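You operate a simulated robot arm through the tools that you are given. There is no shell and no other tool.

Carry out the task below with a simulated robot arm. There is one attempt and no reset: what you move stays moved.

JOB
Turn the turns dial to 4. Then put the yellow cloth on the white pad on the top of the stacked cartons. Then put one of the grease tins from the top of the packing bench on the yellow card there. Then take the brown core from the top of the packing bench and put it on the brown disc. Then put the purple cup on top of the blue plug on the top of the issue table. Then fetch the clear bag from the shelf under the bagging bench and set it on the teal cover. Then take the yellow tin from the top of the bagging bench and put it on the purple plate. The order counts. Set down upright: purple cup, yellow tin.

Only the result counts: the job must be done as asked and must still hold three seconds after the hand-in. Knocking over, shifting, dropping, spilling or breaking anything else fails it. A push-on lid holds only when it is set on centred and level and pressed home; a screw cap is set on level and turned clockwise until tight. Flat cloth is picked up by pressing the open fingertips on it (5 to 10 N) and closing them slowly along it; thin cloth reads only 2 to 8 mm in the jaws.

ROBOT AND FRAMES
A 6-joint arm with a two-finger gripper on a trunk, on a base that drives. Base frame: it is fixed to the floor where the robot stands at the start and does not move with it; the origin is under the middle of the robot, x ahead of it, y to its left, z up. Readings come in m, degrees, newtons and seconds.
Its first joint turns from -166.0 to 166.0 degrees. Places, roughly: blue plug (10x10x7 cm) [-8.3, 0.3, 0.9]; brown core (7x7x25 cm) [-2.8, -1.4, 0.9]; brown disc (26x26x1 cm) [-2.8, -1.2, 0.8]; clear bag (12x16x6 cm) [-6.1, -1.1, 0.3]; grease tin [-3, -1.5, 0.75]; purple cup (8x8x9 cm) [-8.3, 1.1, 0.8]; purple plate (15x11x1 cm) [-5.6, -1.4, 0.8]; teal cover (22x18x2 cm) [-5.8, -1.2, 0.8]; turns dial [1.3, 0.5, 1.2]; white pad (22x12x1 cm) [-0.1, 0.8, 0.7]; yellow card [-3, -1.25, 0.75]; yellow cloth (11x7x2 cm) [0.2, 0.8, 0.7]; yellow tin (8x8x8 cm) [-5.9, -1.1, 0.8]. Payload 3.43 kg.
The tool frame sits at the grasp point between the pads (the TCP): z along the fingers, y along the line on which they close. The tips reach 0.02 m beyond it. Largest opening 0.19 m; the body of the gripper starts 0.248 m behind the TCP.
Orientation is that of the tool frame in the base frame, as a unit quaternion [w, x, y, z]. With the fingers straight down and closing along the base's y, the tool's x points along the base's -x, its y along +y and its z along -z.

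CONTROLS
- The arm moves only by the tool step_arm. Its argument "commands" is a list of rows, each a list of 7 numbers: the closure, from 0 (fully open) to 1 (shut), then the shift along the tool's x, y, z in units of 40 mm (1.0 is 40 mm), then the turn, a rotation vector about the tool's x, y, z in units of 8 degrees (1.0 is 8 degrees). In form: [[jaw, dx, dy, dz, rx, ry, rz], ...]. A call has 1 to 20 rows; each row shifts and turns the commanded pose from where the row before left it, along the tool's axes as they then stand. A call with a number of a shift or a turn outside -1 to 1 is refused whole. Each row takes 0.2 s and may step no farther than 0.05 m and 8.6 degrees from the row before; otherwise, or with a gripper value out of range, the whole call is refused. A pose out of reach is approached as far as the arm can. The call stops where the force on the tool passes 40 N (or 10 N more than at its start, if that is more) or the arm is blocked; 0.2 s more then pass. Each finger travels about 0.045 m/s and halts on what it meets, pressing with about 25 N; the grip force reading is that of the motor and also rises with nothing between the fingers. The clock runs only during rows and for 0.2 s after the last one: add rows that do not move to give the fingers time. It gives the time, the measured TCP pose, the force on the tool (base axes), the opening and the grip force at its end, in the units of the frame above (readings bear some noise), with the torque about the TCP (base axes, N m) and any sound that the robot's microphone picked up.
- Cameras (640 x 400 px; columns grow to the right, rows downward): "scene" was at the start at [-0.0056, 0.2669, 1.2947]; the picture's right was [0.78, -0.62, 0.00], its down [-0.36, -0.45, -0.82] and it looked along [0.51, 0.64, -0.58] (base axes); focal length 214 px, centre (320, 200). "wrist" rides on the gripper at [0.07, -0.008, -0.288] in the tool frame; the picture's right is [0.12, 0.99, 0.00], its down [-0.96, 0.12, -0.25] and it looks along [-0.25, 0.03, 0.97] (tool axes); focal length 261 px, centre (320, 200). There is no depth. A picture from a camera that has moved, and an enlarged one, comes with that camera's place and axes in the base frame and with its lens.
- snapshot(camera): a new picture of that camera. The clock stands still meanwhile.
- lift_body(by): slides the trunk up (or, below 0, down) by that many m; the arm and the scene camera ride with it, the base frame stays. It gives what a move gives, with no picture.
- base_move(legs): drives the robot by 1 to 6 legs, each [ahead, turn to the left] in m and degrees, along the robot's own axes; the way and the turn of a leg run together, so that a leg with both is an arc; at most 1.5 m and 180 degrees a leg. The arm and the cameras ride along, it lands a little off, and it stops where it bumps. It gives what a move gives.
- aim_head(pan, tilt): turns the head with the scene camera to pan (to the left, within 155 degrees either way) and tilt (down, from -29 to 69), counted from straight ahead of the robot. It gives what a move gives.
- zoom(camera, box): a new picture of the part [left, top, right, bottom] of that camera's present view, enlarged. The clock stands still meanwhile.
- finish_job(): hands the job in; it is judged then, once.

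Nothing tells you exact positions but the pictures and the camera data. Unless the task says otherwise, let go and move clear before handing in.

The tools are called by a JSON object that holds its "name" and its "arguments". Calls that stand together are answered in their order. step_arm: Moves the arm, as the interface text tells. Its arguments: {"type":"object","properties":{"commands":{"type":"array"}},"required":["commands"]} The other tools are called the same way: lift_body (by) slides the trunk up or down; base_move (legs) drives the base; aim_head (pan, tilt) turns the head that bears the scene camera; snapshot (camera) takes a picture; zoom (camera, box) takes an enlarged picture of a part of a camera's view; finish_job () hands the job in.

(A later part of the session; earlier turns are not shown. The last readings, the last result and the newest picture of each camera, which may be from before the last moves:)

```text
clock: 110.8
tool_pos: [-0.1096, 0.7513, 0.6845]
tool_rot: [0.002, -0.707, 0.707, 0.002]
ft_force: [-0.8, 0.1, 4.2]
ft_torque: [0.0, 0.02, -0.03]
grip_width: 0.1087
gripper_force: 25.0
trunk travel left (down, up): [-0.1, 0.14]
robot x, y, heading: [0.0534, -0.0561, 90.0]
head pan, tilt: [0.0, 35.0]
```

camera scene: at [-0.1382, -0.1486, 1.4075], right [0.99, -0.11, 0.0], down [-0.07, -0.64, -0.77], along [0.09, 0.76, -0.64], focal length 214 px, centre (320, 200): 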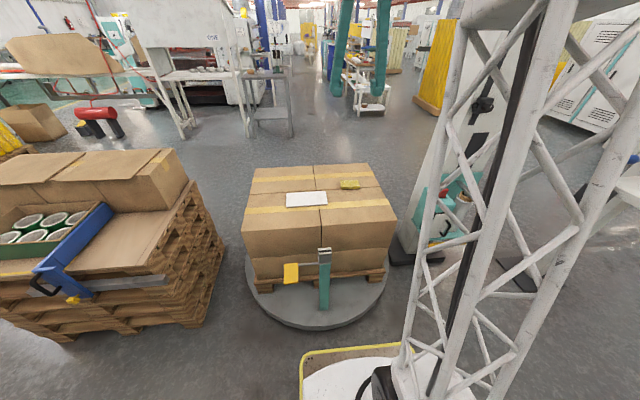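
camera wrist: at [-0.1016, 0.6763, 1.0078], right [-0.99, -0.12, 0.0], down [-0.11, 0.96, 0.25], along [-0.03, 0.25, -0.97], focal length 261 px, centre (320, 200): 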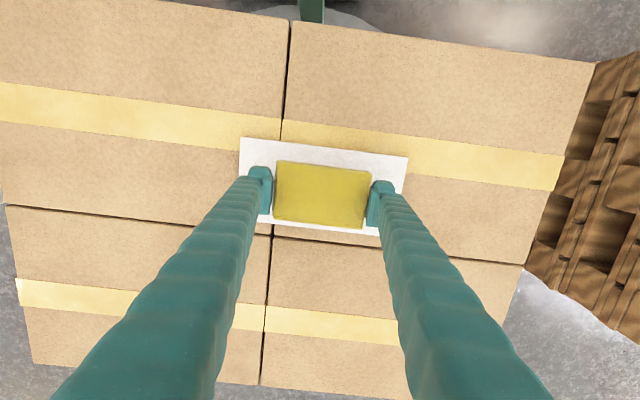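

Contact with the pad (4 N). I open and lift away.

{"name": "step_arm", "arguments": {"commands": [[0.4, 0, 0, 0, 0, 0, 0], [0.35, 0, 0, 0, 0, 0, 0], [0.28, 0, 0, 0, 0, 0, 0], [0.28, 0, 0, 0, 0, 0, 0], [0.28, 0, 0, -0.1, 0, 0, 0], [0.28, 0, 0, -0.3, 0, 0, 0], [0.28, 0, 0, -0.8, 0, 0, 0], [0.28, 0, 0, -1, 0, 0, 0], [0.28, 0, 0, -1, 0, 0, 0]]}}

{"name": "snapshot", "arguments": {"camera": "wrist"}}

{"name": "zoom", "arguments": {"camera": "scene", "box": [240, 160, 420, 270]}}

```text
clock: 112.8
tool_pos: [-0.108, 0.7505, 0.8124]
tool_rot: [0.002, -0.706, 0.708, 0.002]
ft_force: [0.2, 0.3, -1.3]
ft_torque: [-0.06, -0.04, 0.02]
grip_width: 0.1367
gripper_force: 0.1
trunk travel left (down, up): [-0.1, 0.14]
robot x, y, heading: [0.0495, -0.0585, 90.4]
head pan, tilt: [0.0, 35.0]
```

```text
taken
camera wrist: at [-0.1008, 0.6808, 1.0996], right [-0.99, -0.12, 0.0], down [-0.11, 0.96, 0.25], along [-0.03, 0.25, -0.97], focal length 261 px, centre (320, 200)
```

wrist: 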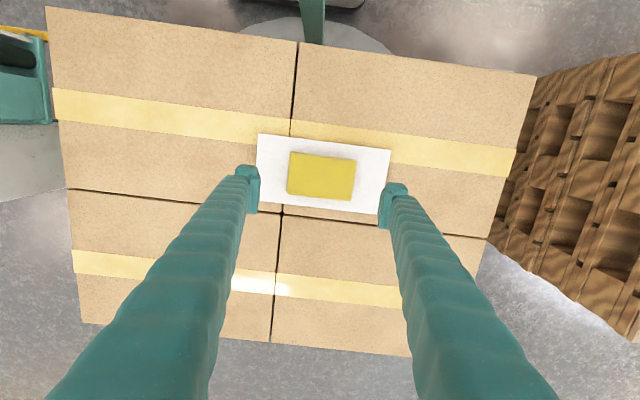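

```text
3.56 times, centred on (330, 215) of scene
camera zoom: at [-0.1449, -0.0285, 1.2949], right [1.0, 0.0, 0.0], down [0.0, -0.57, -0.82], along [0.0, 0.82, -0.57], focal length 763 px, centre (284, 147)
```

zoom: 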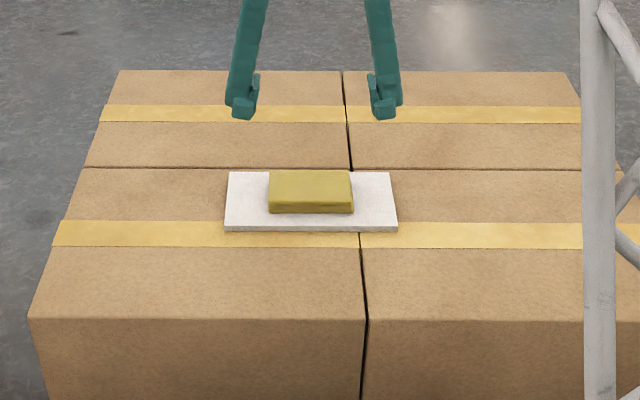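

The cloth sits centred on the white pad. Now I raise the arm, back away, and drive toward the packing bench at about x=-2.9.

{"name": "step_arm", "arguments": {"commands": [[0.28, 0, 0, -1, 0, 0, 0], [0.28, 0, 0, -1, 0, 0, 0], [0.28, 0, 0, -1, 0, 0, 0], [0.28, 0, 0, -1, 0, 0, 0], [0.28, 0, 0, -1, 0, 0, 0], [0.28, 0, 0, -1, 0, 0, 0], [0.28, 0, 0, -1, 0, 0, 0], [0.28, 0, 0, -1, 0, 0, 0]]}}

{"name": "base_move", "arguments": {"legs": [[-0.3, 0], [0, 90], [1.3, 0]]}}

{"name": "aim_head", "arguments": {"pan": 45, "tilt": 20}}

{"name": "snapshot", "arguments": {"camera": "scene"}}

```text
clock: 114.6
tool_pos: [-0.1118, 0.7478, 1.132]
tool_rot: [0.001, -0.707, 0.708, 0.002]
ft_force: [-0.6, -0.2, -0.1]
ft_torque: [-0.06, -0.02, 0.02]
grip_width: 0.1368
gripper_force: 0.0
trunk travel left (down, up): [-0.1, 0.14]
robot x, y, heading: [0.0557, -0.056, 89.9]
head pan, tilt: [0.0, 35.0]
```

```text
clock: 126.9
tool_pos: [-2.0492, -0.5739, 1.1307]
tool_rot: [0.0, 1.0, 0.011, -0.001]
ft_force: [-0.4, 0.2, 0.1]
ft_torque: [0.03, 0.0, 0.01]
grip_width: 0.1368
gripper_force: 0.0
trunk travel left (down, up): [-0.1, 0.14]
robot x, y, heading: [-1.2463, -0.3878, -178.7]
head pan, tilt: [0.0, 35.0]
```

```text
clock: 128.0
tool_pos: [-2.0497, -0.5743, 1.1322]
tool_rot: [0.0, 1.0, 0.011, -0.002]
ft_force: [0.7, 1.1, -0.1]
ft_torque: [-0.01, 0.01, 0.01]
grip_width: 0.1369
gripper_force: 0.0
trunk travel left (down, up): [-0.1, 0.14]
robot x, y, heading: [-1.2467, -0.3932, -178.7]
head pan, tilt: [45.0, 20.0]
```

```text
taken
camera scene: at [-1.2482, -0.6551, 1.3188], right [-0.72, 0.69, 0.0], down [0.24, 0.25, -0.94], along [-0.65, -0.68, -0.34], focal length 214 px, centre (320, 200)
```

scene: 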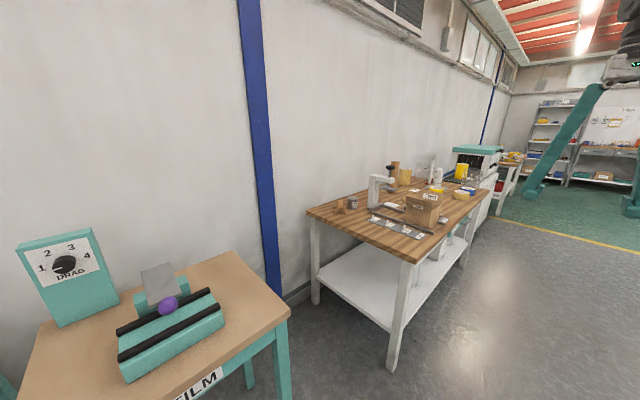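

I see the wooden packing bench (x from -2.1 to -3.5, front edge y≈-0.93). I zoom on its top to identify the items.

{"name": "zoom", "arguments": {"camera": "scene", "box": [300, 130, 500, 260]}}

```text
3.08 times, centred on (400, 195) of scene
camera zoom: at [-1.2482, -0.6551, 1.3188], right [-0.72, 0.69, 0.0], down [0.24, 0.25, -0.94], along [-0.65, -0.68, -0.34], focal length 660 px, centre (74, 215)
```

zoom: 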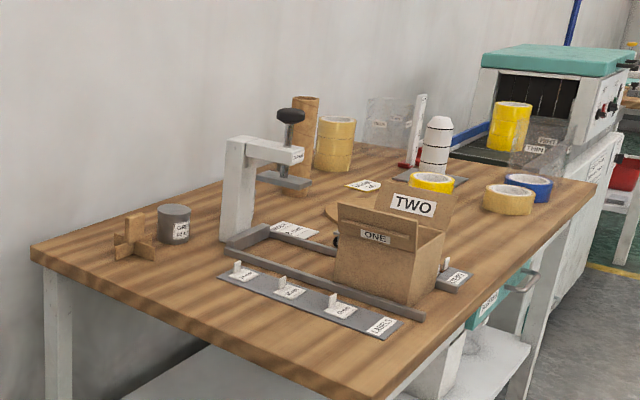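

I drive alongside the bench, then turn the head to look down on it.

{"name": "base_move", "arguments": {"legs": [[1.5, 0]]}}

{"name": "aim_head", "arguments": {"pan": 85, "tilt": 35}}

{"name": "snapshot", "arguments": {"camera": "scene"}}

```text
clock: 135.4
tool_pos: [-3.5438, -0.6325, 1.1317]
tool_rot: [0.0, 1.0, 0.018, -0.002]
ft_force: [-0.2, -0.9, -0.3]
ft_torque: [0.02, 0.01, -0.01]
grip_width: 0.1366
gripper_force: 0.1
trunk travel left (down, up): [-0.1, 0.14]
robot x, y, heading: [-2.7486, -0.4353, -177.8]
head pan, tilt: [45.0, 20.0]
```

```text
clock: 136.5
tool_pos: [-3.5435, -0.632, 1.1316]
tool_rot: [-0.001, 1.0, 0.018, -0.002]
ft_force: [0.0, -0.9, -0.1]
ft_torque: [0.02, 0.0, 0.0]
grip_width: 0.1369
gripper_force: 0.0
trunk travel left (down, up): [-0.1, 0.14]
robot x, y, heading: [-2.7469, -0.4334, -177.7]
head pan, tilt: [85.0, 35.0]
```

```text
taken
camera scene: at [-2.6829, -0.7199, 1.295], right [-1.0, 0.05, 0.0], down [0.03, 0.57, -0.82], along [-0.04, -0.82, -0.57], focal length 214 px, centre (320, 200)
```

scene: 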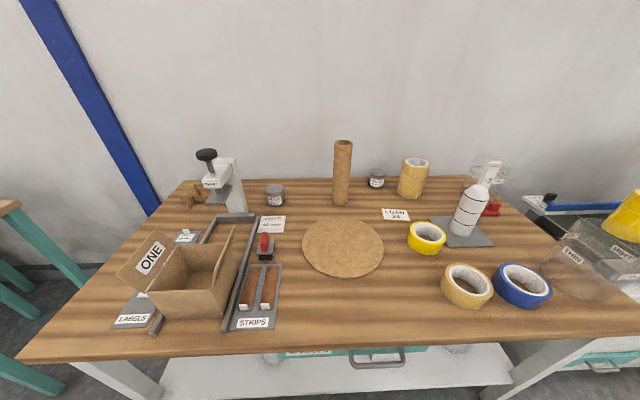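

{"name": "zoom", "arguments": {"camera": "scene", "box": [250, 130, 450, 255]}}

{"name": "zoom", "arguments": {"camera": "scene", "box": [340, 160, 440, 230]}}

{"name": "zoom", "arguments": {"camera": "scene", "box": [240, 170, 320, 240]}}

```text
3.20 times, centred on (350, 192) of scene
camera zoom: at [-2.6829, -0.7199, 1.295], right [-1.0, 0.05, 0.0], down [0.03, 0.57, -0.82], along [-0.04, -0.82, -0.57], focal length 686 px, centre (224, 224)
```

zoom: 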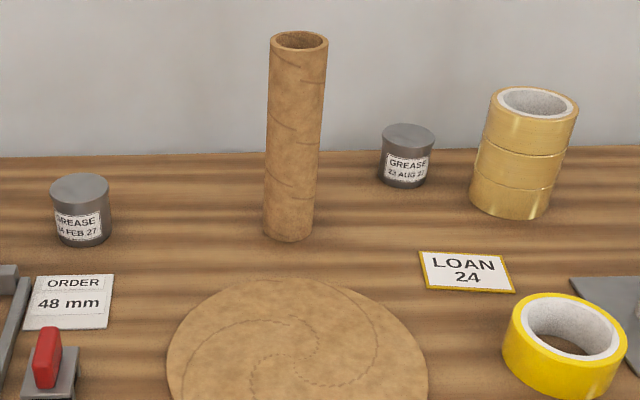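

```text
5.71 times, centred on (390, 195) of scene
camera zoom: at [-2.6829, -0.7199, 1.295], right [-1.0, 0.05, 0.0], down [0.03, 0.57, -0.82], along [-0.04, -0.82, -0.57], focal length 1226 px, centre (-80, 229)
```

zoom: 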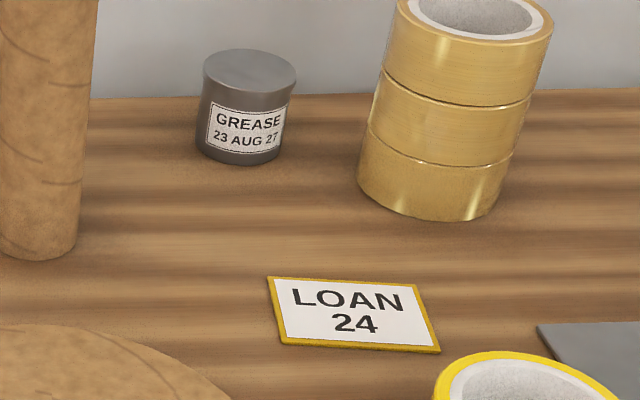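

```text
5.71 times, centred on (280, 205) of scene
camera zoom: at [-2.6829, -0.7199, 1.295], right [-1.0, 0.05, 0.0], down [0.03, 0.57, -0.82], along [-0.04, -0.82, -0.57], focal length 1226 px, centre (549, 171)
```

zoom: 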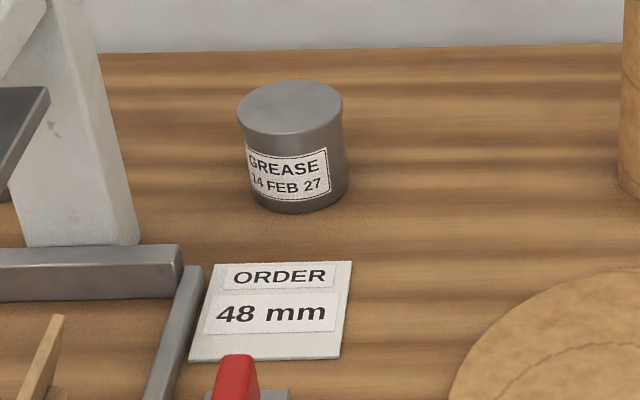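

Two grease tins are on the bench: one at about [-3.0, -1.6] and another at [-2.53, -1.48]; the yellow-edged card ("LOAN 24") is near [-3.02, -1.38], the core near [-2.81, -1.47], the disc near [-2.79, -1.22]. I position the robot facing the bench.

{"name": "base_move", "arguments": {"legs": [[0.2, 0], [0, 87.7], [0.16, 0]]}}

{"name": "aim_head", "arguments": {"pan": 0, "tilt": 40}}

{"name": "snapshot", "arguments": {"camera": "scene"}}

{"name": "snapshot", "arguments": {"camera": "wrist"}}

```text
clock: 143.0
tool_pos: [-2.7627, -1.4023, 1.1324]
tool_rot: [0.001, 0.702, 0.712, 0.0]
ft_force: [-1.0, 0.9, 0.1]
ft_torque: [-0.03, -0.01, 0.01]
grip_width: 0.1369
gripper_force: 0.1
trunk travel left (down, up): [-0.1, 0.14]
robot x, y, heading: [-2.9438, -0.5982, -89.3]
head pan, tilt: [85.0, 35.0]
```

```text
clock: 144.6
tool_pos: [-2.7614, -1.4033, 1.1312]
tool_rot: [0.002, 0.702, 0.712, -0.002]
ft_force: [-0.2, 0.1, -0.3]
ft_torque: [0.0, 0.0, -0.02]
grip_width: 0.137
gripper_force: 0.2
trunk travel left (down, up): [-0.1, 0.14]
robot x, y, heading: [-2.939, -0.5978, -89.1]
head pan, tilt: [0.0, 40.0]
```

```text
taken
camera scene: at [-2.7431, -0.6236, 1.2874], right [-1.0, -0.02, 0.0], down [-0.01, 0.64, -0.77], along [0.01, -0.77, -0.64], focal length 214 px, centre (320, 200)
```

scene: 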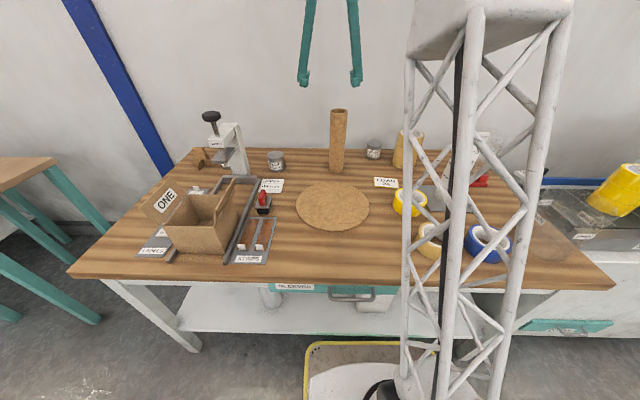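

```text
taken
camera wrist: at [-2.7717, -1.3322, 1.419], right [0.99, 0.13, 0.0], down [0.13, -0.96, 0.25], along [0.03, -0.25, -0.97], focal length 261 px, centre (320, 200)
```

wrist: 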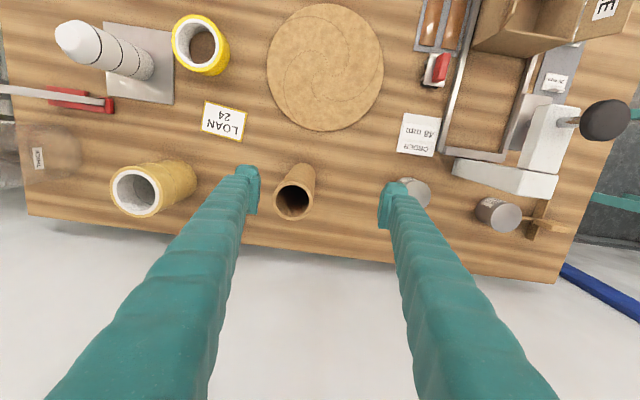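

The bench top is about z=0.77. I inch 3 cm closer and move the gripper over the grease tin near [-2.985, -1.57].

{"name": "base_move", "arguments": {"legs": [[0.03, 0]]}}

{"name": "step_arm", "arguments": {"commands": [[0.35, -0.2, -0.9, 0, 0, 0, 0], [0.35, -0.2, -0.9, 0, 0, 0, 0], [0.35, -0.2, -0.9, 0, 0, 0, 0], [0.35, -0.3, -0.9, 0, 0, 0, 0], [0.35, -0.3, -0.9, 0, 0, 0, 0], [0.35, -0.3, -0.9, 0, 0, 0, 0], [0.35, 0, 0, 0, 0, 0, 0]]}}

{"name": "snapshot", "arguments": {"camera": "wrist"}}

```text
clock: 145.5
tool_pos: [-2.7622, -1.4255, 1.1323]
tool_rot: [0.001, 0.702, 0.712, -0.002]
ft_force: [-0.9, -0.3, -0.6]
ft_torque: [-0.02, 0.02, 0.01]
grip_width: 0.1368
gripper_force: 0.1
trunk travel left (down, up): [-0.1, 0.14]
robot x, y, heading: [-2.941, -0.6225, -90.3]
head pan, tilt: [0.0, 40.0]
```

```text
clock: 147.1
tool_pos: [-2.98, -1.4906, 1.1316]
tool_rot: [0.001, 0.702, 0.712, -0.002]
ft_force: [0.0, -0.6, 0.0]
ft_torque: [0.05, 0.0, 0.03]
grip_width: 0.1232
gripper_force: 0.0
trunk travel left (down, up): [-0.1, 0.14]
robot x, y, heading: [-2.937, -0.622, -90.5]
head pan, tilt: [0.0, 40.0]
```

```text
taken
camera wrist: at [-2.9889, -1.4187, 1.4191], right [0.99, 0.13, 0.0], down [0.13, -0.96, 0.25], along [0.03, -0.25, -0.97], focal length 261 px, centre (320, 200)
```

wrist: 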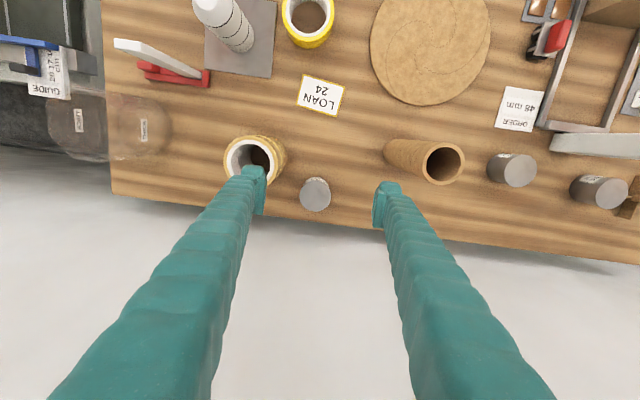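

The target tin is at about [-2.984, -1.556]. I move above it and descend part-way.

{"name": "step_arm", "arguments": {"commands": [[0.45, -0.6, -0.05, 0, 0, 0, 0], [0.45, -0.6, -0.05, 0, 0, 0, 0], [0.45, -0.43, 0, 0.5, 0, 0, 0], [0.48, 0, 0, 1, 0, 0, 0], [0.48, 0, 0, 1, 0, 0, 0], [0.48, 0, 0, 1, 0, 0, 0], [0.48, 0, 0, 1, 0, 0, 0], [0.48, 0, 0, 0, 0, 0, 0]]}}

{"name": "snapshot", "arguments": {"camera": "wrist"}}

{"name": "aim_head", "arguments": {"pan": 5, "tilt": 25}}

{"name": "snapshot", "arguments": {"camera": "scene"}}

```text
clock: 148.9
tool_pos: [-2.9798, -1.555, 0.9532]
tool_rot: [0.001, 0.703, 0.712, -0.002]
ft_force: [0.0, 0.7, -0.3]
ft_torque: [0.03, 0.01, 0.02]
grip_width: 0.0987
gripper_force: 0.1
trunk travel left (down, up): [-0.1, 0.14]
robot x, y, heading: [-2.9395, -0.6231, -90.6]
head pan, tilt: [0.0, 40.0]
```

```text
taken
camera wrist: at [-2.9892, -1.4845, 1.2399], right [0.99, 0.13, 0.0], down [0.13, -0.96, 0.25], along [0.03, -0.25, -0.97], focal length 261 px, centre (320, 200)
```

wrist: 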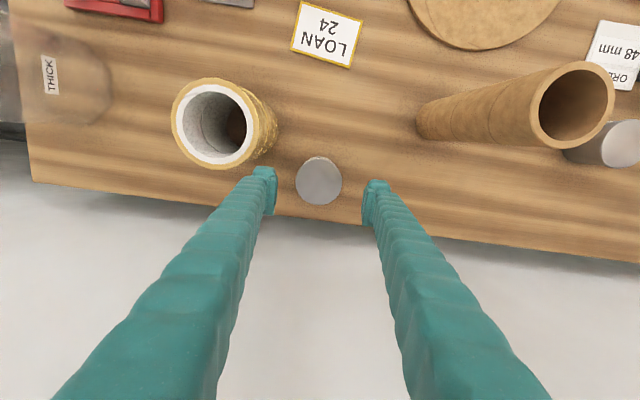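

```text
clock: 149.6
tool_pos: [-2.9785, -1.5552, 0.9545]
tool_rot: [0.002, 0.703, 0.711, 0.0]
ft_force: [0.1, -0.3, 0.1]
ft_torque: [0.03, 0.02, 0.03]
grip_width: 0.0986
gripper_force: 0.0
trunk travel left (down, up): [-0.1, 0.14]
robot x, y, heading: [-2.9367, -0.6209, -90.4]
head pan, tilt: [5.0, 25.0]
```

```text
taken
camera scene: at [-2.7327, -0.6579, 1.3107], right [-1.0, -0.08, 0.0], down [-0.03, 0.42, -0.91], along [0.07, -0.9, -0.42], focal length 214 px, centre (320, 200)
```

scene: 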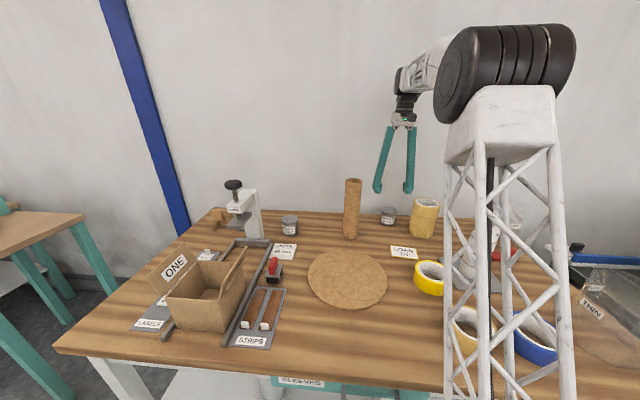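

{"name": "step_arm", "arguments": {"commands": [[0.48, -0.05, -0.08, 0.6, 0, 0, 0], [0.48, 0, 0, 0.8, 0, 0, 0], [0.48, 0, 0, 0.8, 0, 0, 0], [0.48, 0, 0, 0.8, 0, 0, 0], [0.48, 0, 0, 0.6, 0, 0, 0], [0.48, 0, 0, 0, 0, 0, 0]]}}

{"name": "zoom", "arguments": {"camera": "scene", "box": [340, 160, 440, 240]}}

{"name": "snapshot", "arguments": {"camera": "wrist"}}

```text
clock: 151.0
tool_pos: [-2.9836, -1.5583, 0.808]
tool_rot: [0.002, 0.703, 0.712, -0.002]
ft_force: [-0.5, 0.6, -0.6]
ft_torque: [-0.01, 0.02, -0.01]
grip_width: 0.099
gripper_force: 0.0
trunk travel left (down, up): [-0.1, 0.14]
robot x, y, heading: [-2.9399, -0.6261, -90.4]
head pan, tilt: [5.0, 25.0]
```

```text
5.00 times, centred on (390, 200) of scene
camera zoom: at [-2.7327, -0.6579, 1.3107], right [-1.0, -0.08, 0.0], down [-0.03, 0.42, -0.91], along [0.07, -0.9, -0.42], focal length 1072 px, centre (-30, 200)
```

zoom: 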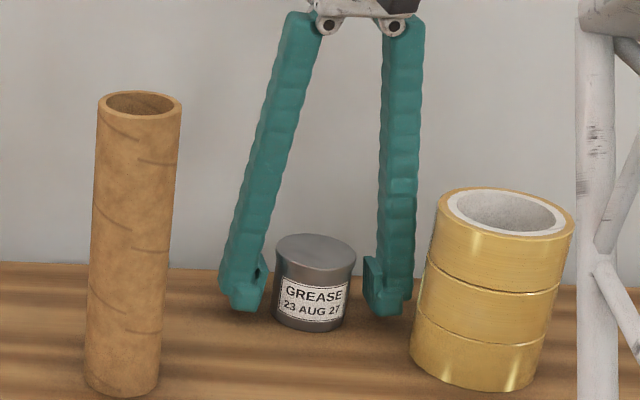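

```text
taken
camera wrist: at [-2.9934, -1.4875, 1.0947], right [0.99, 0.13, 0.0], down [0.13, -0.96, 0.25], along [0.03, -0.25, -0.97], focal length 261 px, centre (320, 200)
```

wrist: 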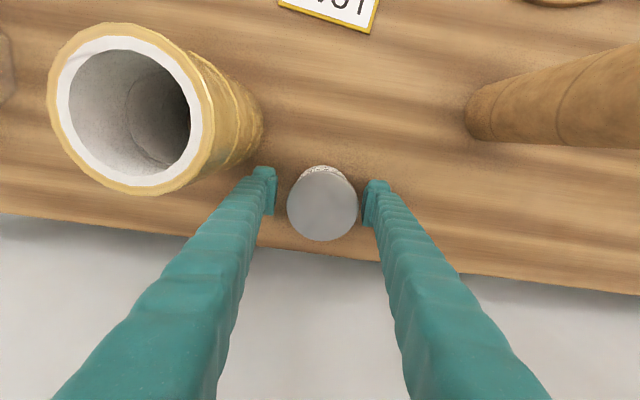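

The tin sits between the fingers. I lower 8 mm and close on it.

{"name": "step_arm", "arguments": {"commands": [[0.48, 0, 0, 0.2, 0, 0, 0], [0.55, 0, 0, 0, 0, 0, 0], [0.62, 0, 0, 0, 0, 0, 0], [0.7, 0, 0, 0, 0, 0, 0], [0.75, 0, 0, 0, 0, 0, 0], [0.75, 0, 0, 0, 0, 0, 0]]}}

{"name": "step_arm", "arguments": {"commands": [[0.75, 0, 0, -0.1, 0, 0, 0], [0.75, 0, 0, -0.2, 0, 0, 0], [0.75, 0, 0, -0.3, 0, 0, 0], [0.75, 0, 0, -0.3, 0, 0, 0], [0.75, 0, 0, -0.4, 0, 0, 0], [0.75, 0, 0, -0.4, 0, 0, 0], [0.75, 0, 0, 0, 0, 0, 0]]}}

{"name": "zoom", "arguments": {"camera": "scene", "box": [340, 160, 440, 240]}}

{"name": "snapshot", "arguments": {"camera": "wrist"}}

```text
clock: 152.4
tool_pos: [-2.9847, -1.56, 0.7999]
tool_rot: [0.001, 0.703, 0.712, 0.0]
ft_force: [-0.3, -0.2, -0.8]
ft_torque: [-0.04, -0.01, 0.03]
grip_width: 0.0683
gripper_force: 24.7
trunk travel left (down, up): [-0.1, 0.14]
robot x, y, heading: [-2.9383, -0.624, -90.6]
head pan, tilt: [5.0, 25.0]
```

```text
clock: 154.0
tool_pos: [-2.9845, -1.5569, 0.8677]
tool_rot: [0.001, 0.703, 0.712, 0.0]
ft_force: [0.5, -0.1, -2.1]
ft_torque: [-0.03, -0.03, 0.01]
grip_width: 0.0681
gripper_force: 24.9
trunk travel left (down, up): [-0.1, 0.14]
robot x, y, heading: [-2.9399, -0.6239, -90.7]
head pan, tilt: [5.0, 25.0]
```

```text
5.00 times, centred on (390, 200) of scene
camera zoom: at [-2.7328, -0.6579, 1.3107], right [-1.0, -0.08, 0.0], down [-0.03, 0.42, -0.91], along [0.07, -0.9, -0.42], focal length 1072 px, centre (-30, 200)
```

zoom: 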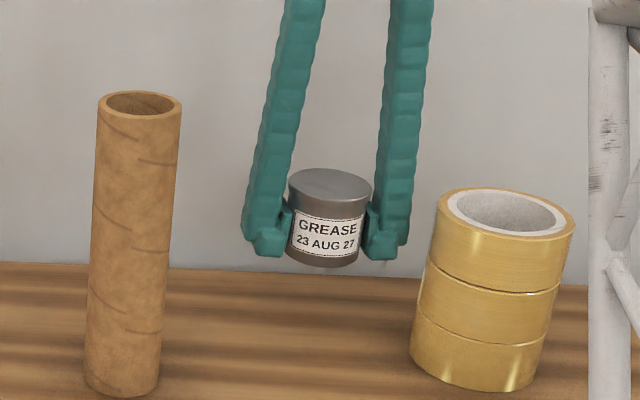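

```text
taken
camera wrist: at [-2.9937, -1.486, 1.1549], right [0.99, 0.13, 0.0], down [0.13, -0.96, 0.25], along [0.03, -0.25, -0.97], focal length 261 px, centre (320, 200)
```

wrist: 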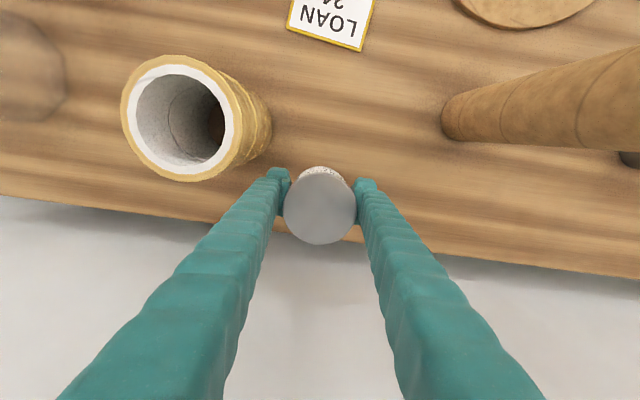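

The tin is held. I raise it above the tape stack and carry it over the yellow card at about [-3.001, -1.338].

{"name": "step_arm", "arguments": {"commands": [[0.75, 0, 0, -0.6, 0, 0, 0], [0.75, 0, 0, -0.7, 0, 0, 0], [0.75, 0, 0, -0.7, 0, 0, 0], [0.75, 0, 0, -0.6, 0, 0, 0], [0.75, 0.4, 0, 0, 0, 0, 0], [0.75, 0.7, -0.05, 0, 0, 0, 0], [0.75, 0.7, -0.05, 0, 0, 0, 0], [0.75, 0.7, -0.05, 0, 0, 0, 0], [0.75, 0.7, -0.05, 0, 0, 0, 0], [0.75, 0.7, -0.05, 0, 0, 0, 0], [0.75, 0.7, -0.05, 0, 0, 0, 0], [0.75, 0.6, -0.04, 0, 0, 0, 0], [0.75, 0.275, 0, 0, 0, 0, 0], [0.75, 0, 0, 0, 0, 0, 0]]}}

{"name": "snapshot", "arguments": {"camera": "wrist"}}

{"name": "zoom", "arguments": {"camera": "scene", "box": [330, 140, 470, 280]}}

```text
clock: 157.0
tool_pos: [-3.0018, -1.3379, 0.9723]
tool_rot: [0.001, 0.703, 0.711, -0.001]
ft_force: [0.4, -0.8, -2.2]
ft_torque: [0.02, -0.01, 0.0]
grip_width: 0.0681
gripper_force: 25.5
trunk travel left (down, up): [-0.1, 0.14]
robot x, y, heading: [-2.9355, -0.6214, -90.9]
head pan, tilt: [5.0, 25.0]
```

```text
taken
camera wrist: at [-3.0103, -1.2672, 1.2591], right [0.99, 0.13, 0.0], down [0.13, -0.96, 0.25], along [0.03, -0.25, -0.97], focal length 261 px, centre (320, 200)
```

wrist: 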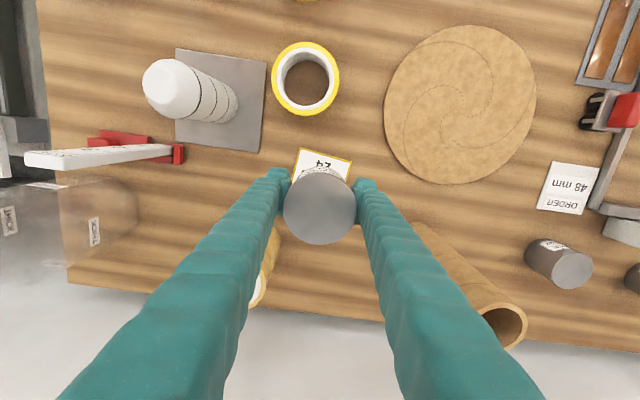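

```text
2.86 times, centred on (400, 210) of scene
camera zoom: at [-2.7328, -0.6578, 1.3108], right [-1.0, -0.08, 0.0], down [-0.03, 0.42, -0.91], along [0.07, -0.9, -0.42], focal length 613 px, centre (91, 171)
```

zoom: 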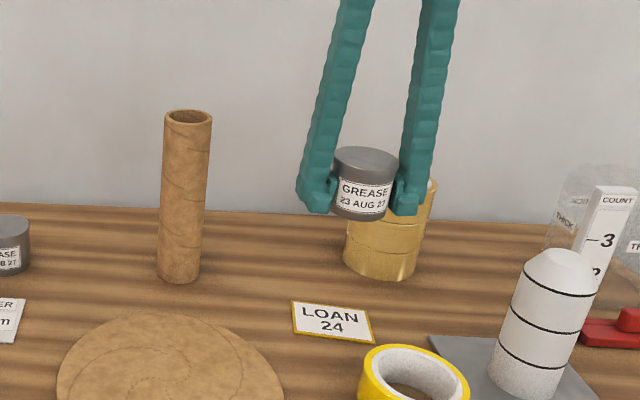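

The tin is above the card. I make a small centring correction and descend.

{"name": "step_arm", "arguments": {"commands": [[0.75, -0.1, 0.07, 0.4, 0, 0, 0], [0.75, 0, 0, 0.7, 0, 0, 0], [0.75, 0, 0, 0.8, 0, 0, 0], [0.75, 0, 0, 0.8, 0, 0, 0], [0.75, 0, 0, 0.6, 0, 0, 0], [0.75, 0, 0, 0.4, 0, 0, 0], [0.75, 0, 0, 0, 0, 0, 0]]}}

{"name": "zoom", "arguments": {"camera": "scene", "box": [350, 190, 450, 270]}}

{"name": "zoom", "arguments": {"camera": "wrist", "box": [230, 110, 410, 250]}}

```text
clock: 158.6
tool_pos: [-2.9992, -1.3431, 0.8232]
tool_rot: [0.001, 0.703, 0.711, -0.001]
ft_force: [0.4, -0.3, -1.7]
ft_torque: [0.0, -0.02, 0.01]
grip_width: 0.0682
gripper_force: 25.2
trunk travel left (down, up): [-0.1, 0.14]
robot x, y, heading: [-2.9392, -0.621, -90.6]
head pan, tilt: [5.0, 25.0]
```

```text
5.00 times, centred on (400, 230) of scene
camera zoom: at [-2.7328, -0.6578, 1.3107], right [-1.0, -0.08, 0.0], down [-0.03, 0.42, -0.91], along [0.07, -0.9, -0.42], focal length 1072 px, centre (-80, 50)
```

zoom: 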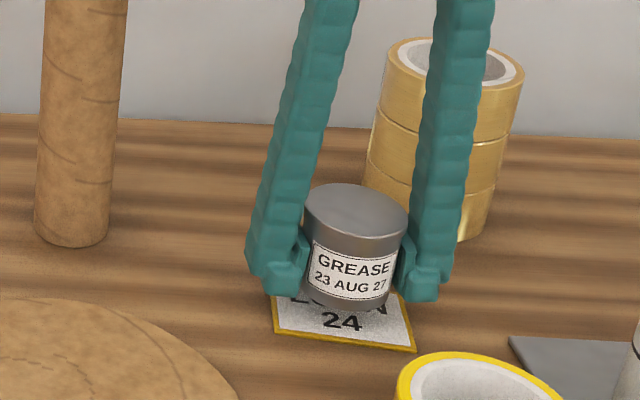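

```text
2.86 times, centred on (320, 180) of wrist
camera zoom: at [-3.0077, -1.2726, 1.1098], right [0.99, 0.13, 0.0], down [0.13, -0.96, 0.25], along [0.03, -0.25, -0.97], focal length 745 px, centre (320, 257)
```

zoom: 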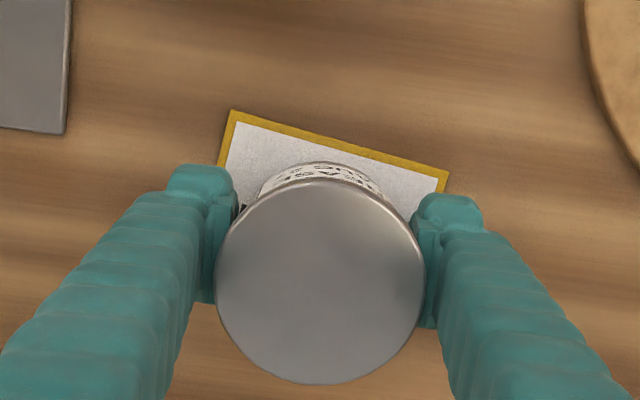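

The card (10×7 cm) is centred at about [-3.000, -1.340], the tin within 4 mm of it. I correct 3 mm and lower to contact.

{"name": "step_arm", "arguments": {"commands": [[0.75, 0.08, 0, 0.2, 0, 0, 0], [0.75, 0, 0, 0.18, 0, 0, 0], [0.75, 0, 0, 0, 0, 0, 0]]}}

{"name": "step_arm", "arguments": {"commands": [[0.75, 0, 0, 0.05, 0, 0, 0], [0.75, 0, 0, 0, 0, 0, 0]]}}

{"name": "step_arm", "arguments": {"commands": [[0.75, 0, 0, 0.04, 0, 0, 0], [0.75, 0, 0, 0, 0, 0, 0]]}}

```text
clock: 159.4
tool_pos: [-2.9991, -1.3395, 0.809]
tool_rot: [0.001, 0.703, 0.711, -0.001]
ft_force: [-0.5, 0.0, -2.3]
ft_torque: [-0.02, 0.0, 0.03]
grip_width: 0.0683
gripper_force: 25.0
trunk travel left (down, up): [-0.1, 0.14]
robot x, y, heading: [-2.94, -0.6235, -90.7]
head pan, tilt: [5.0, 25.0]
```

```text
clock: 160.0
tool_pos: [-2.999, -1.339, 0.8065]
tool_rot: [0.001, 0.703, 0.712, -0.001]
ft_force: [-0.2, -0.2, -1.6]
ft_torque: [0.04, -0.01, -0.01]
grip_width: 0.0682
gripper_force: 24.7
trunk travel left (down, up): [-0.1, 0.14]
robot x, y, heading: [-2.9405, -0.6226, -90.6]
head pan, tilt: [5.0, 25.0]
```

```text
clock: 160.6
tool_pos: [-2.9985, -1.3406, 0.8058]
tool_rot: [0.001, 0.703, 0.711, -0.001]
ft_force: [-0.3, 0.0, -1.8]
ft_torque: [0.01, -0.02, -0.01]
grip_width: 0.068
gripper_force: 25.0
trunk travel left (down, up): [-0.1, 0.14]
robot x, y, heading: [-2.937, -0.6243, -90.7]
head pan, tilt: [5.0, 25.0]
```

{"name": "step_arm", "arguments": {"commands": [[0.75, 0, 0, 0.04, 0, 0, 0], [0.75, 0, 0, 0, 0, 0, 0]]}}

{"name": "step_arm", "arguments": {"commands": [[0.75, 0, 0, 0.03, 0, 0, 0], [0.75, 0, 0, 0, 0, 0, 0]]}}

```text
clock: 161.2
tool_pos: [-3.0003, -1.3408, 0.8048]
tool_rot: [0.001, 0.703, 0.712, -0.002]
ft_force: [0.7, -1.3, -2.3]
ft_torque: [-0.02, 0.02, 0.01]
grip_width: 0.0681
gripper_force: 25.2
trunk travel left (down, up): [-0.1, 0.14]
robot x, y, heading: [-2.9394, -0.6258, -90.6]
head pan, tilt: [5.0, 25.0]
```

```text
clock: 161.8
tool_pos: [-2.9986, -1.3402, 0.8025]
tool_rot: [0.002, 0.703, 0.711, -0.002]
ft_force: [-0.3, 1.2, 5.8]
ft_torque: [0.0, 0.01, 0.02]
grip_width: 0.0682
gripper_force: 25.2
trunk travel left (down, up): [-0.1, 0.14]
robot x, y, heading: [-2.9393, -0.6242, -90.5]
head pan, tilt: [5.0, 25.0]
```

Contact (≈6 N). I release the tin and rise.

{"name": "step_arm", "arguments": {"commands": [[0.6, 0, 0, 0, 0, 0, 0], [0.55, 0, 0, 0, 0, 0, 0], [0.5, 0, 0, 0, 0, 0, 0], [0.5, 0, 0, 0, 0, 0, 0], [0.5, 0, 0, -0.3, 0, 0, 0], [0.5, 0, 0, -0.7, 0, 0, 0], [0.5, 0, 0, -1, 0, 0, 0], [0.5, 0, 0, -1, 0, 0, 0], [0.5, 0, 0, -1, 0, 0, 0], [0.5, 0, 0, -1, 0, 0, 0], [0.5, 0, 0, -1, 0, 0, 0], [0.5, 0, 0, -1, 0, 0, 0]]}}

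{"name": "snapshot", "arguments": {"camera": "wrist"}}

{"name": "zoom", "arguments": {"camera": "scene", "box": [330, 160, 470, 280]}}

```text
clock: 164.4
tool_pos: [-2.9992, -1.3379, 1.0821]
tool_rot: [0.002, 0.702, 0.712, -0.001]
ft_force: [-0.3, -0.7, -0.1]
ft_torque: [0.04, -0.02, 0.0]
grip_width: 0.095
gripper_force: 0.1
trunk travel left (down, up): [-0.1, 0.14]
robot x, y, heading: [-2.9432, -0.6247, -90.3]
head pan, tilt: [5.0, 25.0]
```

```text
taken
camera wrist: at [-3.0097, -1.267, 1.3684], right [0.99, 0.13, 0.0], down [0.13, -0.96, 0.25], along [0.03, -0.25, -0.97], focal length 261 px, centre (320, 200)
```

wrist: 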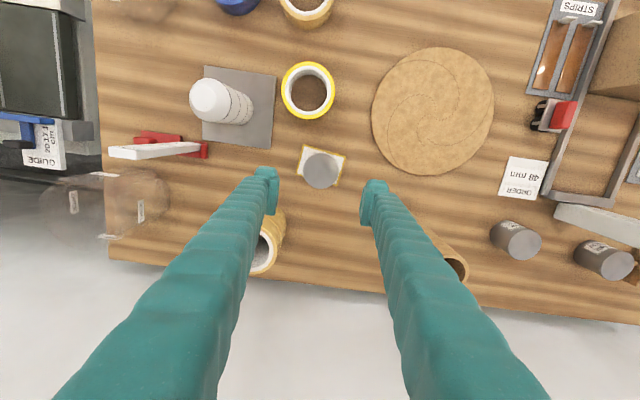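

```text
3.33 times, centred on (400, 220) of scene
camera zoom: at [-2.7328, -0.6579, 1.3107], right [-1.0, -0.08, 0.0], down [-0.03, 0.42, -0.91], along [0.07, -0.9, -0.42], focal length 715 px, centre (53, 133)
```

zoom: 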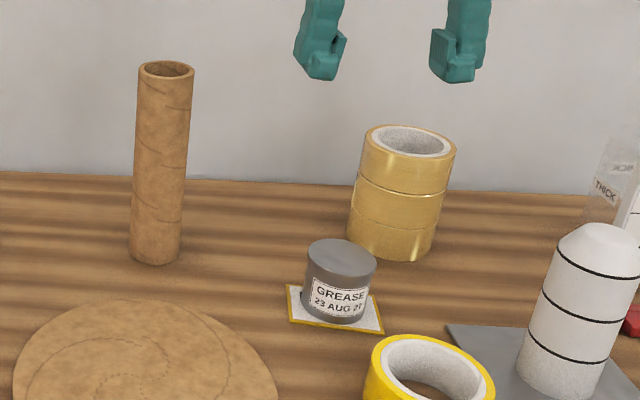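

The tin stands on the card. Next the brown core at about [-2.803, -1.438] (top z≈1.03): I rise and move above it with the jaws at 110 mm.

{"name": "step_arm", "arguments": {"commands": [[0.4, 0, 0, -0.7, 0, 0, 0], [0.4, -0.3, 0.7, 0, 0, 0, 0], [0.4, -0.4, 0.8, 0, 0, 0, 0], [0.4, -0.4, 0.8, 0, 0, 0, 0], [0.4, -0.4, 0.8, 0, 0, 0, 0], [0.4, -0.4, 0.8, 0, 0, 0, 0], [0.4, -0.4, 0.7, 0, 0, 0, 0], [0.4, -0.2, 0.27, 0, 0, 0, 0], [0.4, 0, 0, 0, 0, 0, 0]]}}

{"name": "snapshot", "arguments": {"camera": "wrist"}}

{"name": "snapshot", "arguments": {"camera": "scene"}}

```text
clock: 166.4
tool_pos: [-2.8041, -1.4354, 1.1115]
tool_rot: [0.002, 0.703, 0.712, -0.001]
ft_force: [0.4, -0.8, 0.3]
ft_torque: [0.01, 0.04, 0.01]
grip_width: 0.114
gripper_force: 0.0
trunk travel left (down, up): [-0.1, 0.14]
robot x, y, heading: [-2.9388, -0.6245, -90.3]
head pan, tilt: [5.0, 25.0]
```

```text
taken
camera wrist: at [-2.8131, -1.3654, 1.3982], right [0.99, 0.13, 0.0], down [0.13, -0.96, 0.25], along [0.03, -0.25, -0.97], focal length 261 px, centre (320, 200)
```

wrist: 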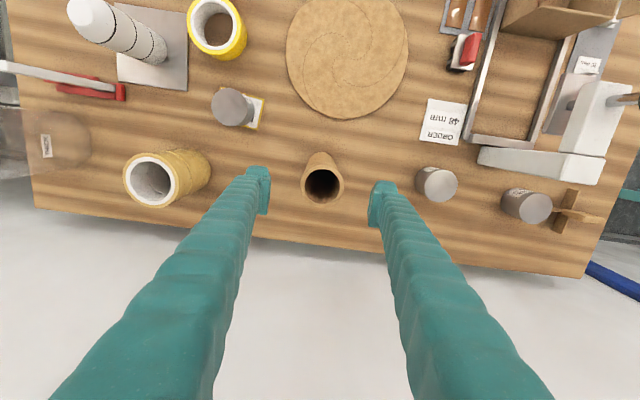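

```text
taken
camera scene: at [-2.7327, -0.6579, 1.3107], right [-1.0, -0.08, 0.0], down [-0.03, 0.42, -0.91], along [0.07, -0.9, -0.42], focal length 214 px, centre (320, 200)
```

scene: 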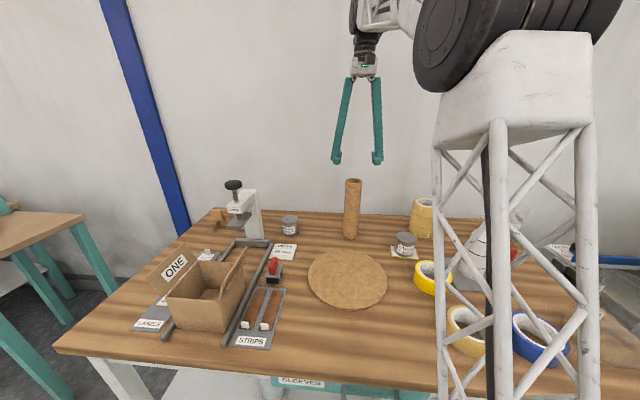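

Well aligned over the core. I descend to grip its upper part and close.

{"name": "step_arm", "arguments": {"commands": [[0.4, -0.03, 0.04, 0.6, 0, 0, 0], [0.4, 0, 0, 0.8, 0, 0, 0], [0.4, 0, 0, 0.8, 0, 0, 0], [0.4, 0, 0, 0.8, 0, 0, 0], [0.4, 0, 0, 0.8, 0, 0, 0], [0.4, 0, 0, 0.6, 0, 0, 0], [0.4, 0, 0, 0, 0, 0, 0]]}}

{"name": "zoom", "arguments": {"camera": "scene", "box": [300, 130, 420, 260]}}

{"name": "snapshot", "arguments": {"camera": "wrist"}}

```text
clock: 168.0
tool_pos: [-2.8006, -1.4398, 0.9358]
tool_rot: [0.001, 0.703, 0.711, -0.001]
ft_force: [-0.1, 0.2, 0.0]
ft_torque: [0.01, -0.02, -0.03]
grip_width: 0.1139
gripper_force: 0.1
trunk travel left (down, up): [-0.1, 0.14]
robot x, y, heading: [-2.9395, -0.621, -90.5]
head pan, tilt: [5.0, 25.0]
```

```text
3.08 times, centred on (360, 195) of scene
camera zoom: at [-2.7327, -0.6578, 1.3107], right [-1.0, -0.08, 0.0], down [-0.03, 0.42, -0.91], along [0.07, -0.9, -0.42], focal length 660 px, centre (197, 215)
```

zoom: 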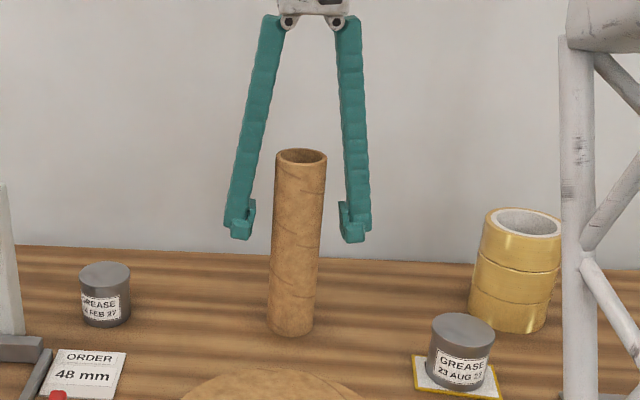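

```text
taken
camera wrist: at [-2.8092, -1.3676, 1.2219], right [0.99, 0.13, 0.0], down [0.13, -0.96, 0.25], along [0.03, -0.25, -0.97], focal length 261 px, centre (320, 200)
```

wrist: 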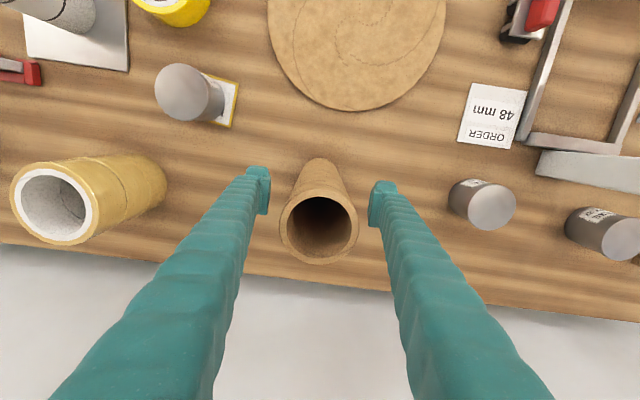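

{"name": "step_arm", "arguments": {"commands": [[0.5, 0, 0, 0, 0, 0, 0], [0.58, 0, 0, 0, 0, 0, 0], [0.66, 0, 0, 0, 0, 0, 0], [0.74, 0, 0, 0, 0, 0, 0], [0.76, 0, 0, 0, 0, 0, 0], [0.76, 0, 0, 0, 0, 0, 0], [0.76, 0, 0, 0, 0, 0, 0]]}}

{"name": "step_arm", "arguments": {"commands": [[0.76, 0, 0, -0.1, 0, 0, 0], [0.76, 0, 0, -0.2, 0, 0, 0], [0.76, 0, 0, -0.3, 0, 0, 0], [0.76, 0, 0, -0.3, 0, 0, 0], [0.76, 0, 0, -0.3, 0, 0, 0], [0.76, 0, 0, 0, 0, 0, 0]]}}

{"name": "zoom", "arguments": {"camera": "scene", "box": [300, 130, 420, 260]}}

```text
clock: 169.6
tool_pos: [-2.8006, -1.4387, 0.9362]
tool_rot: [0.001, 0.703, 0.711, -0.002]
ft_force: [-0.3, -0.5, -0.1]
ft_torque: [-0.03, 0.03, 0.01]
grip_width: 0.0638
gripper_force: 25.1
trunk travel left (down, up): [-0.1, 0.14]
robot x, y, heading: [-2.9418, -0.6241, -90.7]
head pan, tilt: [5.0, 25.0]
```

```text
clock: 171.0
tool_pos: [-2.7995, -1.4394, 0.9825]
tool_rot: [0.002, 0.703, 0.711, -0.001]
ft_force: [-0.8, -0.3, -1.7]
ft_torque: [0.02, -0.01, -0.02]
grip_width: 0.0635
gripper_force: 25.1
trunk travel left (down, up): [-0.1, 0.14]
robot x, y, heading: [-2.9372, -0.6254, -90.5]
head pan, tilt: [5.0, 25.0]
```

```text
3.08 times, centred on (360, 195) of scene
camera zoom: at [-2.7327, -0.6578, 1.3107], right [-1.0, -0.08, 0.0], down [-0.03, 0.42, -0.91], along [0.07, -0.9, -0.42], focal length 660 px, centre (197, 215)
```

zoom: 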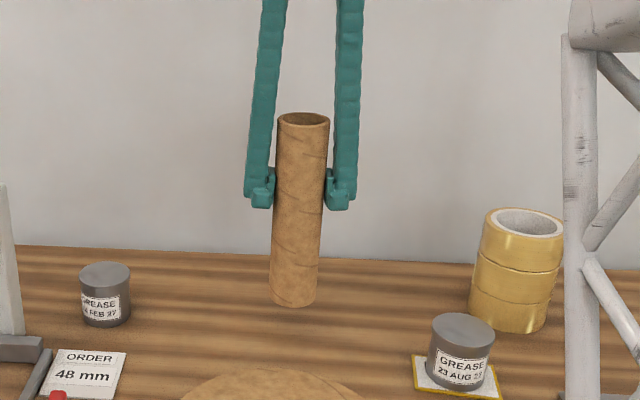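

The core is lifted. I carry it over the disc at about [-2.780, -1.203].

{"name": "step_arm", "arguments": {"commands": [[0.76, 0.3, 0, -0.2, 0, 0, 0], [0.76, 0.6, 0.06, 0, 0, 0, 0], [0.76, 0.6, 0.06, 0, 0, 0, 0], [0.76, 0.6, 0.06, 0, 0, 0, 0], [0.76, 0.6, 0.06, 0, 0, 0, 0], [0.76, 0.6, 0.06, 0, 0, 0, 0], [0.76, 0.6, 0.06, 0, 0, 0, 0], [0.76, 0.6, 0.06, 0, 0, 0, 0], [0.76, 0.6, 0.06, 0, 0, 0, 0], [0.76, 0.5, 0.05, 0, 0, 0, 0], [0.76, 0.3, 0.04, 0, 0, 0, 0], [0.76, 0, 0, 0, 0, 0, 0]]}}

{"name": "snapshot", "arguments": {"camera": "wrist"}}

{"name": "snapshot", "arguments": {"camera": "scene"}}

```text
clock: 173.6
tool_pos: [-2.7809, -1.1998, 0.9894]
tool_rot: [0.001, 0.703, 0.712, -0.001]
ft_force: [0.4, -0.4, -0.9]
ft_torque: [0.02, 0.03, 0.0]
grip_width: 0.0635
gripper_force: 24.6
trunk travel left (down, up): [-0.1, 0.14]
robot x, y, heading: [-2.9406, -0.6237, -90.4]
head pan, tilt: [5.0, 25.0]
```

```text
taken
camera wrist: at [-2.79, -1.129, 1.2765], right [0.99, 0.13, 0.0], down [0.13, -0.96, 0.25], along [0.03, -0.25, -0.97], focal length 261 px, centre (320, 200)
```

wrist: 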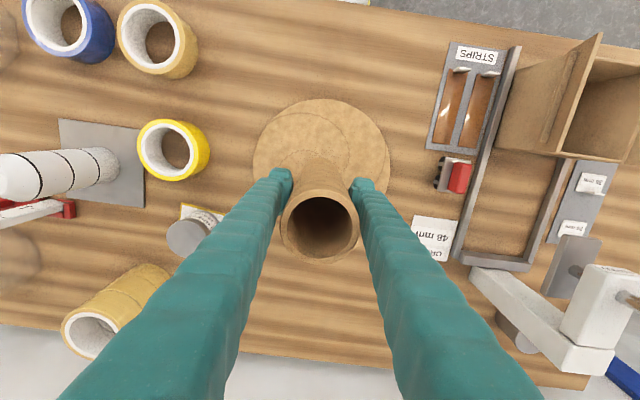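

```text
taken
camera scene: at [-2.7327, -0.6578, 1.3107], right [-1.0, -0.08, 0.0], down [-0.03, 0.42, -0.91], along [0.07, -0.9, -0.42], focal length 214 px, centre (320, 200)
```

scene: 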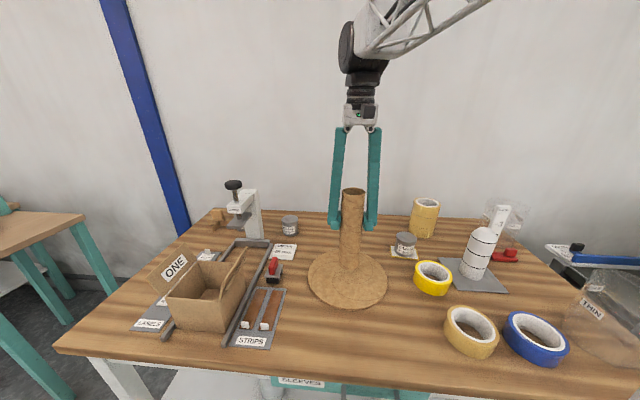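

Core is centred over the disc. I lower it to contact.

{"name": "step_arm", "arguments": {"commands": [[0.76, -0.06, 0, 0.3, 0, 0, 0], [0.76, 0, 0, 0.4, 0, 0, 0], [0.76, 0, 0, 0.3, 0, 0, 0], [0.76, 0, 0, 0, 0, 0, 0]]}}

{"name": "step_arm", "arguments": {"commands": [[0.76, 0, 0, 0.05, 0, 0, 0], [0.76, 0, 0, 0, 0, 0, 0]]}}

{"name": "step_arm", "arguments": {"commands": [[0.76, 0, 0, 0.05, 0, 0, 0], [0.76, 0, 0, 0, 0, 0, 0]]}}

```text
clock: 174.6
tool_pos: [-2.7804, -1.204, 0.9504]
tool_rot: [0.001, 0.702, 0.712, -0.001]
ft_force: [-0.2, -0.1, -0.9]
ft_torque: [-0.03, -0.03, 0.02]
grip_width: 0.0635
gripper_force: 25.4
trunk travel left (down, up): [-0.1, 0.14]
robot x, y, heading: [-2.941, -0.6252, -90.2]
head pan, tilt: [5.0, 25.0]
```

```text
clock: 175.2
tool_pos: [-2.7795, -1.2041, 0.948]
tool_rot: [0.001, 0.703, 0.711, -0.002]
ft_force: [0.2, -0.5, -1.0]
ft_torque: [-0.01, 0.0, 0.01]
grip_width: 0.0635
gripper_force: 25.3
trunk travel left (down, up): [-0.1, 0.14]
robot x, y, heading: [-2.9385, -0.6265, -90.5]
head pan, tilt: [5.0, 25.0]
```

```text
clock: 175.8
tool_pos: [-2.7806, -1.2045, 0.9457]
tool_rot: [0.001, 0.702, 0.712, -0.001]
ft_force: [0.7, -0.4, -1.0]
ft_torque: [-0.02, 0.01, 0.02]
grip_width: 0.0633
gripper_force: 25.1
trunk travel left (down, up): [-0.1, 0.14]
robot x, y, heading: [-2.9369, -0.6231, -90.4]
head pan, tilt: [5.0, 25.0]
```

{"name": "step_arm", "arguments": {"commands": [[0.76, 0, 0, 0.04, 0, 0, 0], [0.76, 0, 0, 0, 0, 0, 0]]}}

{"name": "step_arm", "arguments": {"commands": [[0.76, 0, 0, 0.04, 0, 0, 0], [0.76, 0, 0, 0, 0, 0, 0]]}}

{"name": "zoom", "arguments": {"camera": "scene", "box": [300, 180, 400, 310]}}

```text
clock: 176.4
tool_pos: [-2.7808, -1.204, 0.9446]
tool_rot: [0.001, 0.702, 0.712, -0.001]
ft_force: [-0.1, 0.5, -1.4]
ft_torque: [0.04, -0.03, 0.02]
grip_width: 0.0634
gripper_force: 25.1
trunk travel left (down, up): [-0.1, 0.14]
robot x, y, heading: [-2.9426, -0.6218, -90.5]
head pan, tilt: [5.0, 25.0]
```

```text
clock: 177.0
tool_pos: [-2.7804, -1.2042, 0.9449]
tool_rot: [0.002, 0.703, 0.711, -0.002]
ft_force: [-0.2, 1.0, 19.7]
ft_torque: [0.01, -0.07, -0.1]
grip_width: 0.0634
gripper_force: 24.9
trunk travel left (down, up): [-0.1, 0.14]
robot x, y, heading: [-2.939, -0.6217, -90.2]
head pan, tilt: [5.0, 25.0]
```

```text
3.08 times, centred on (350, 245) of scene
camera zoom: at [-2.7329, -0.6572, 1.3111], right [-1.0, -0.08, 0.0], down [-0.03, 0.42, -0.91], along [0.07, -0.9, -0.42], focal length 660 px, centre (228, 62)
```

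zoom: 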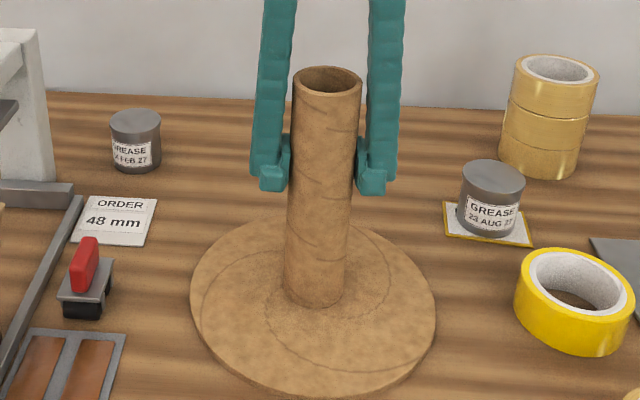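

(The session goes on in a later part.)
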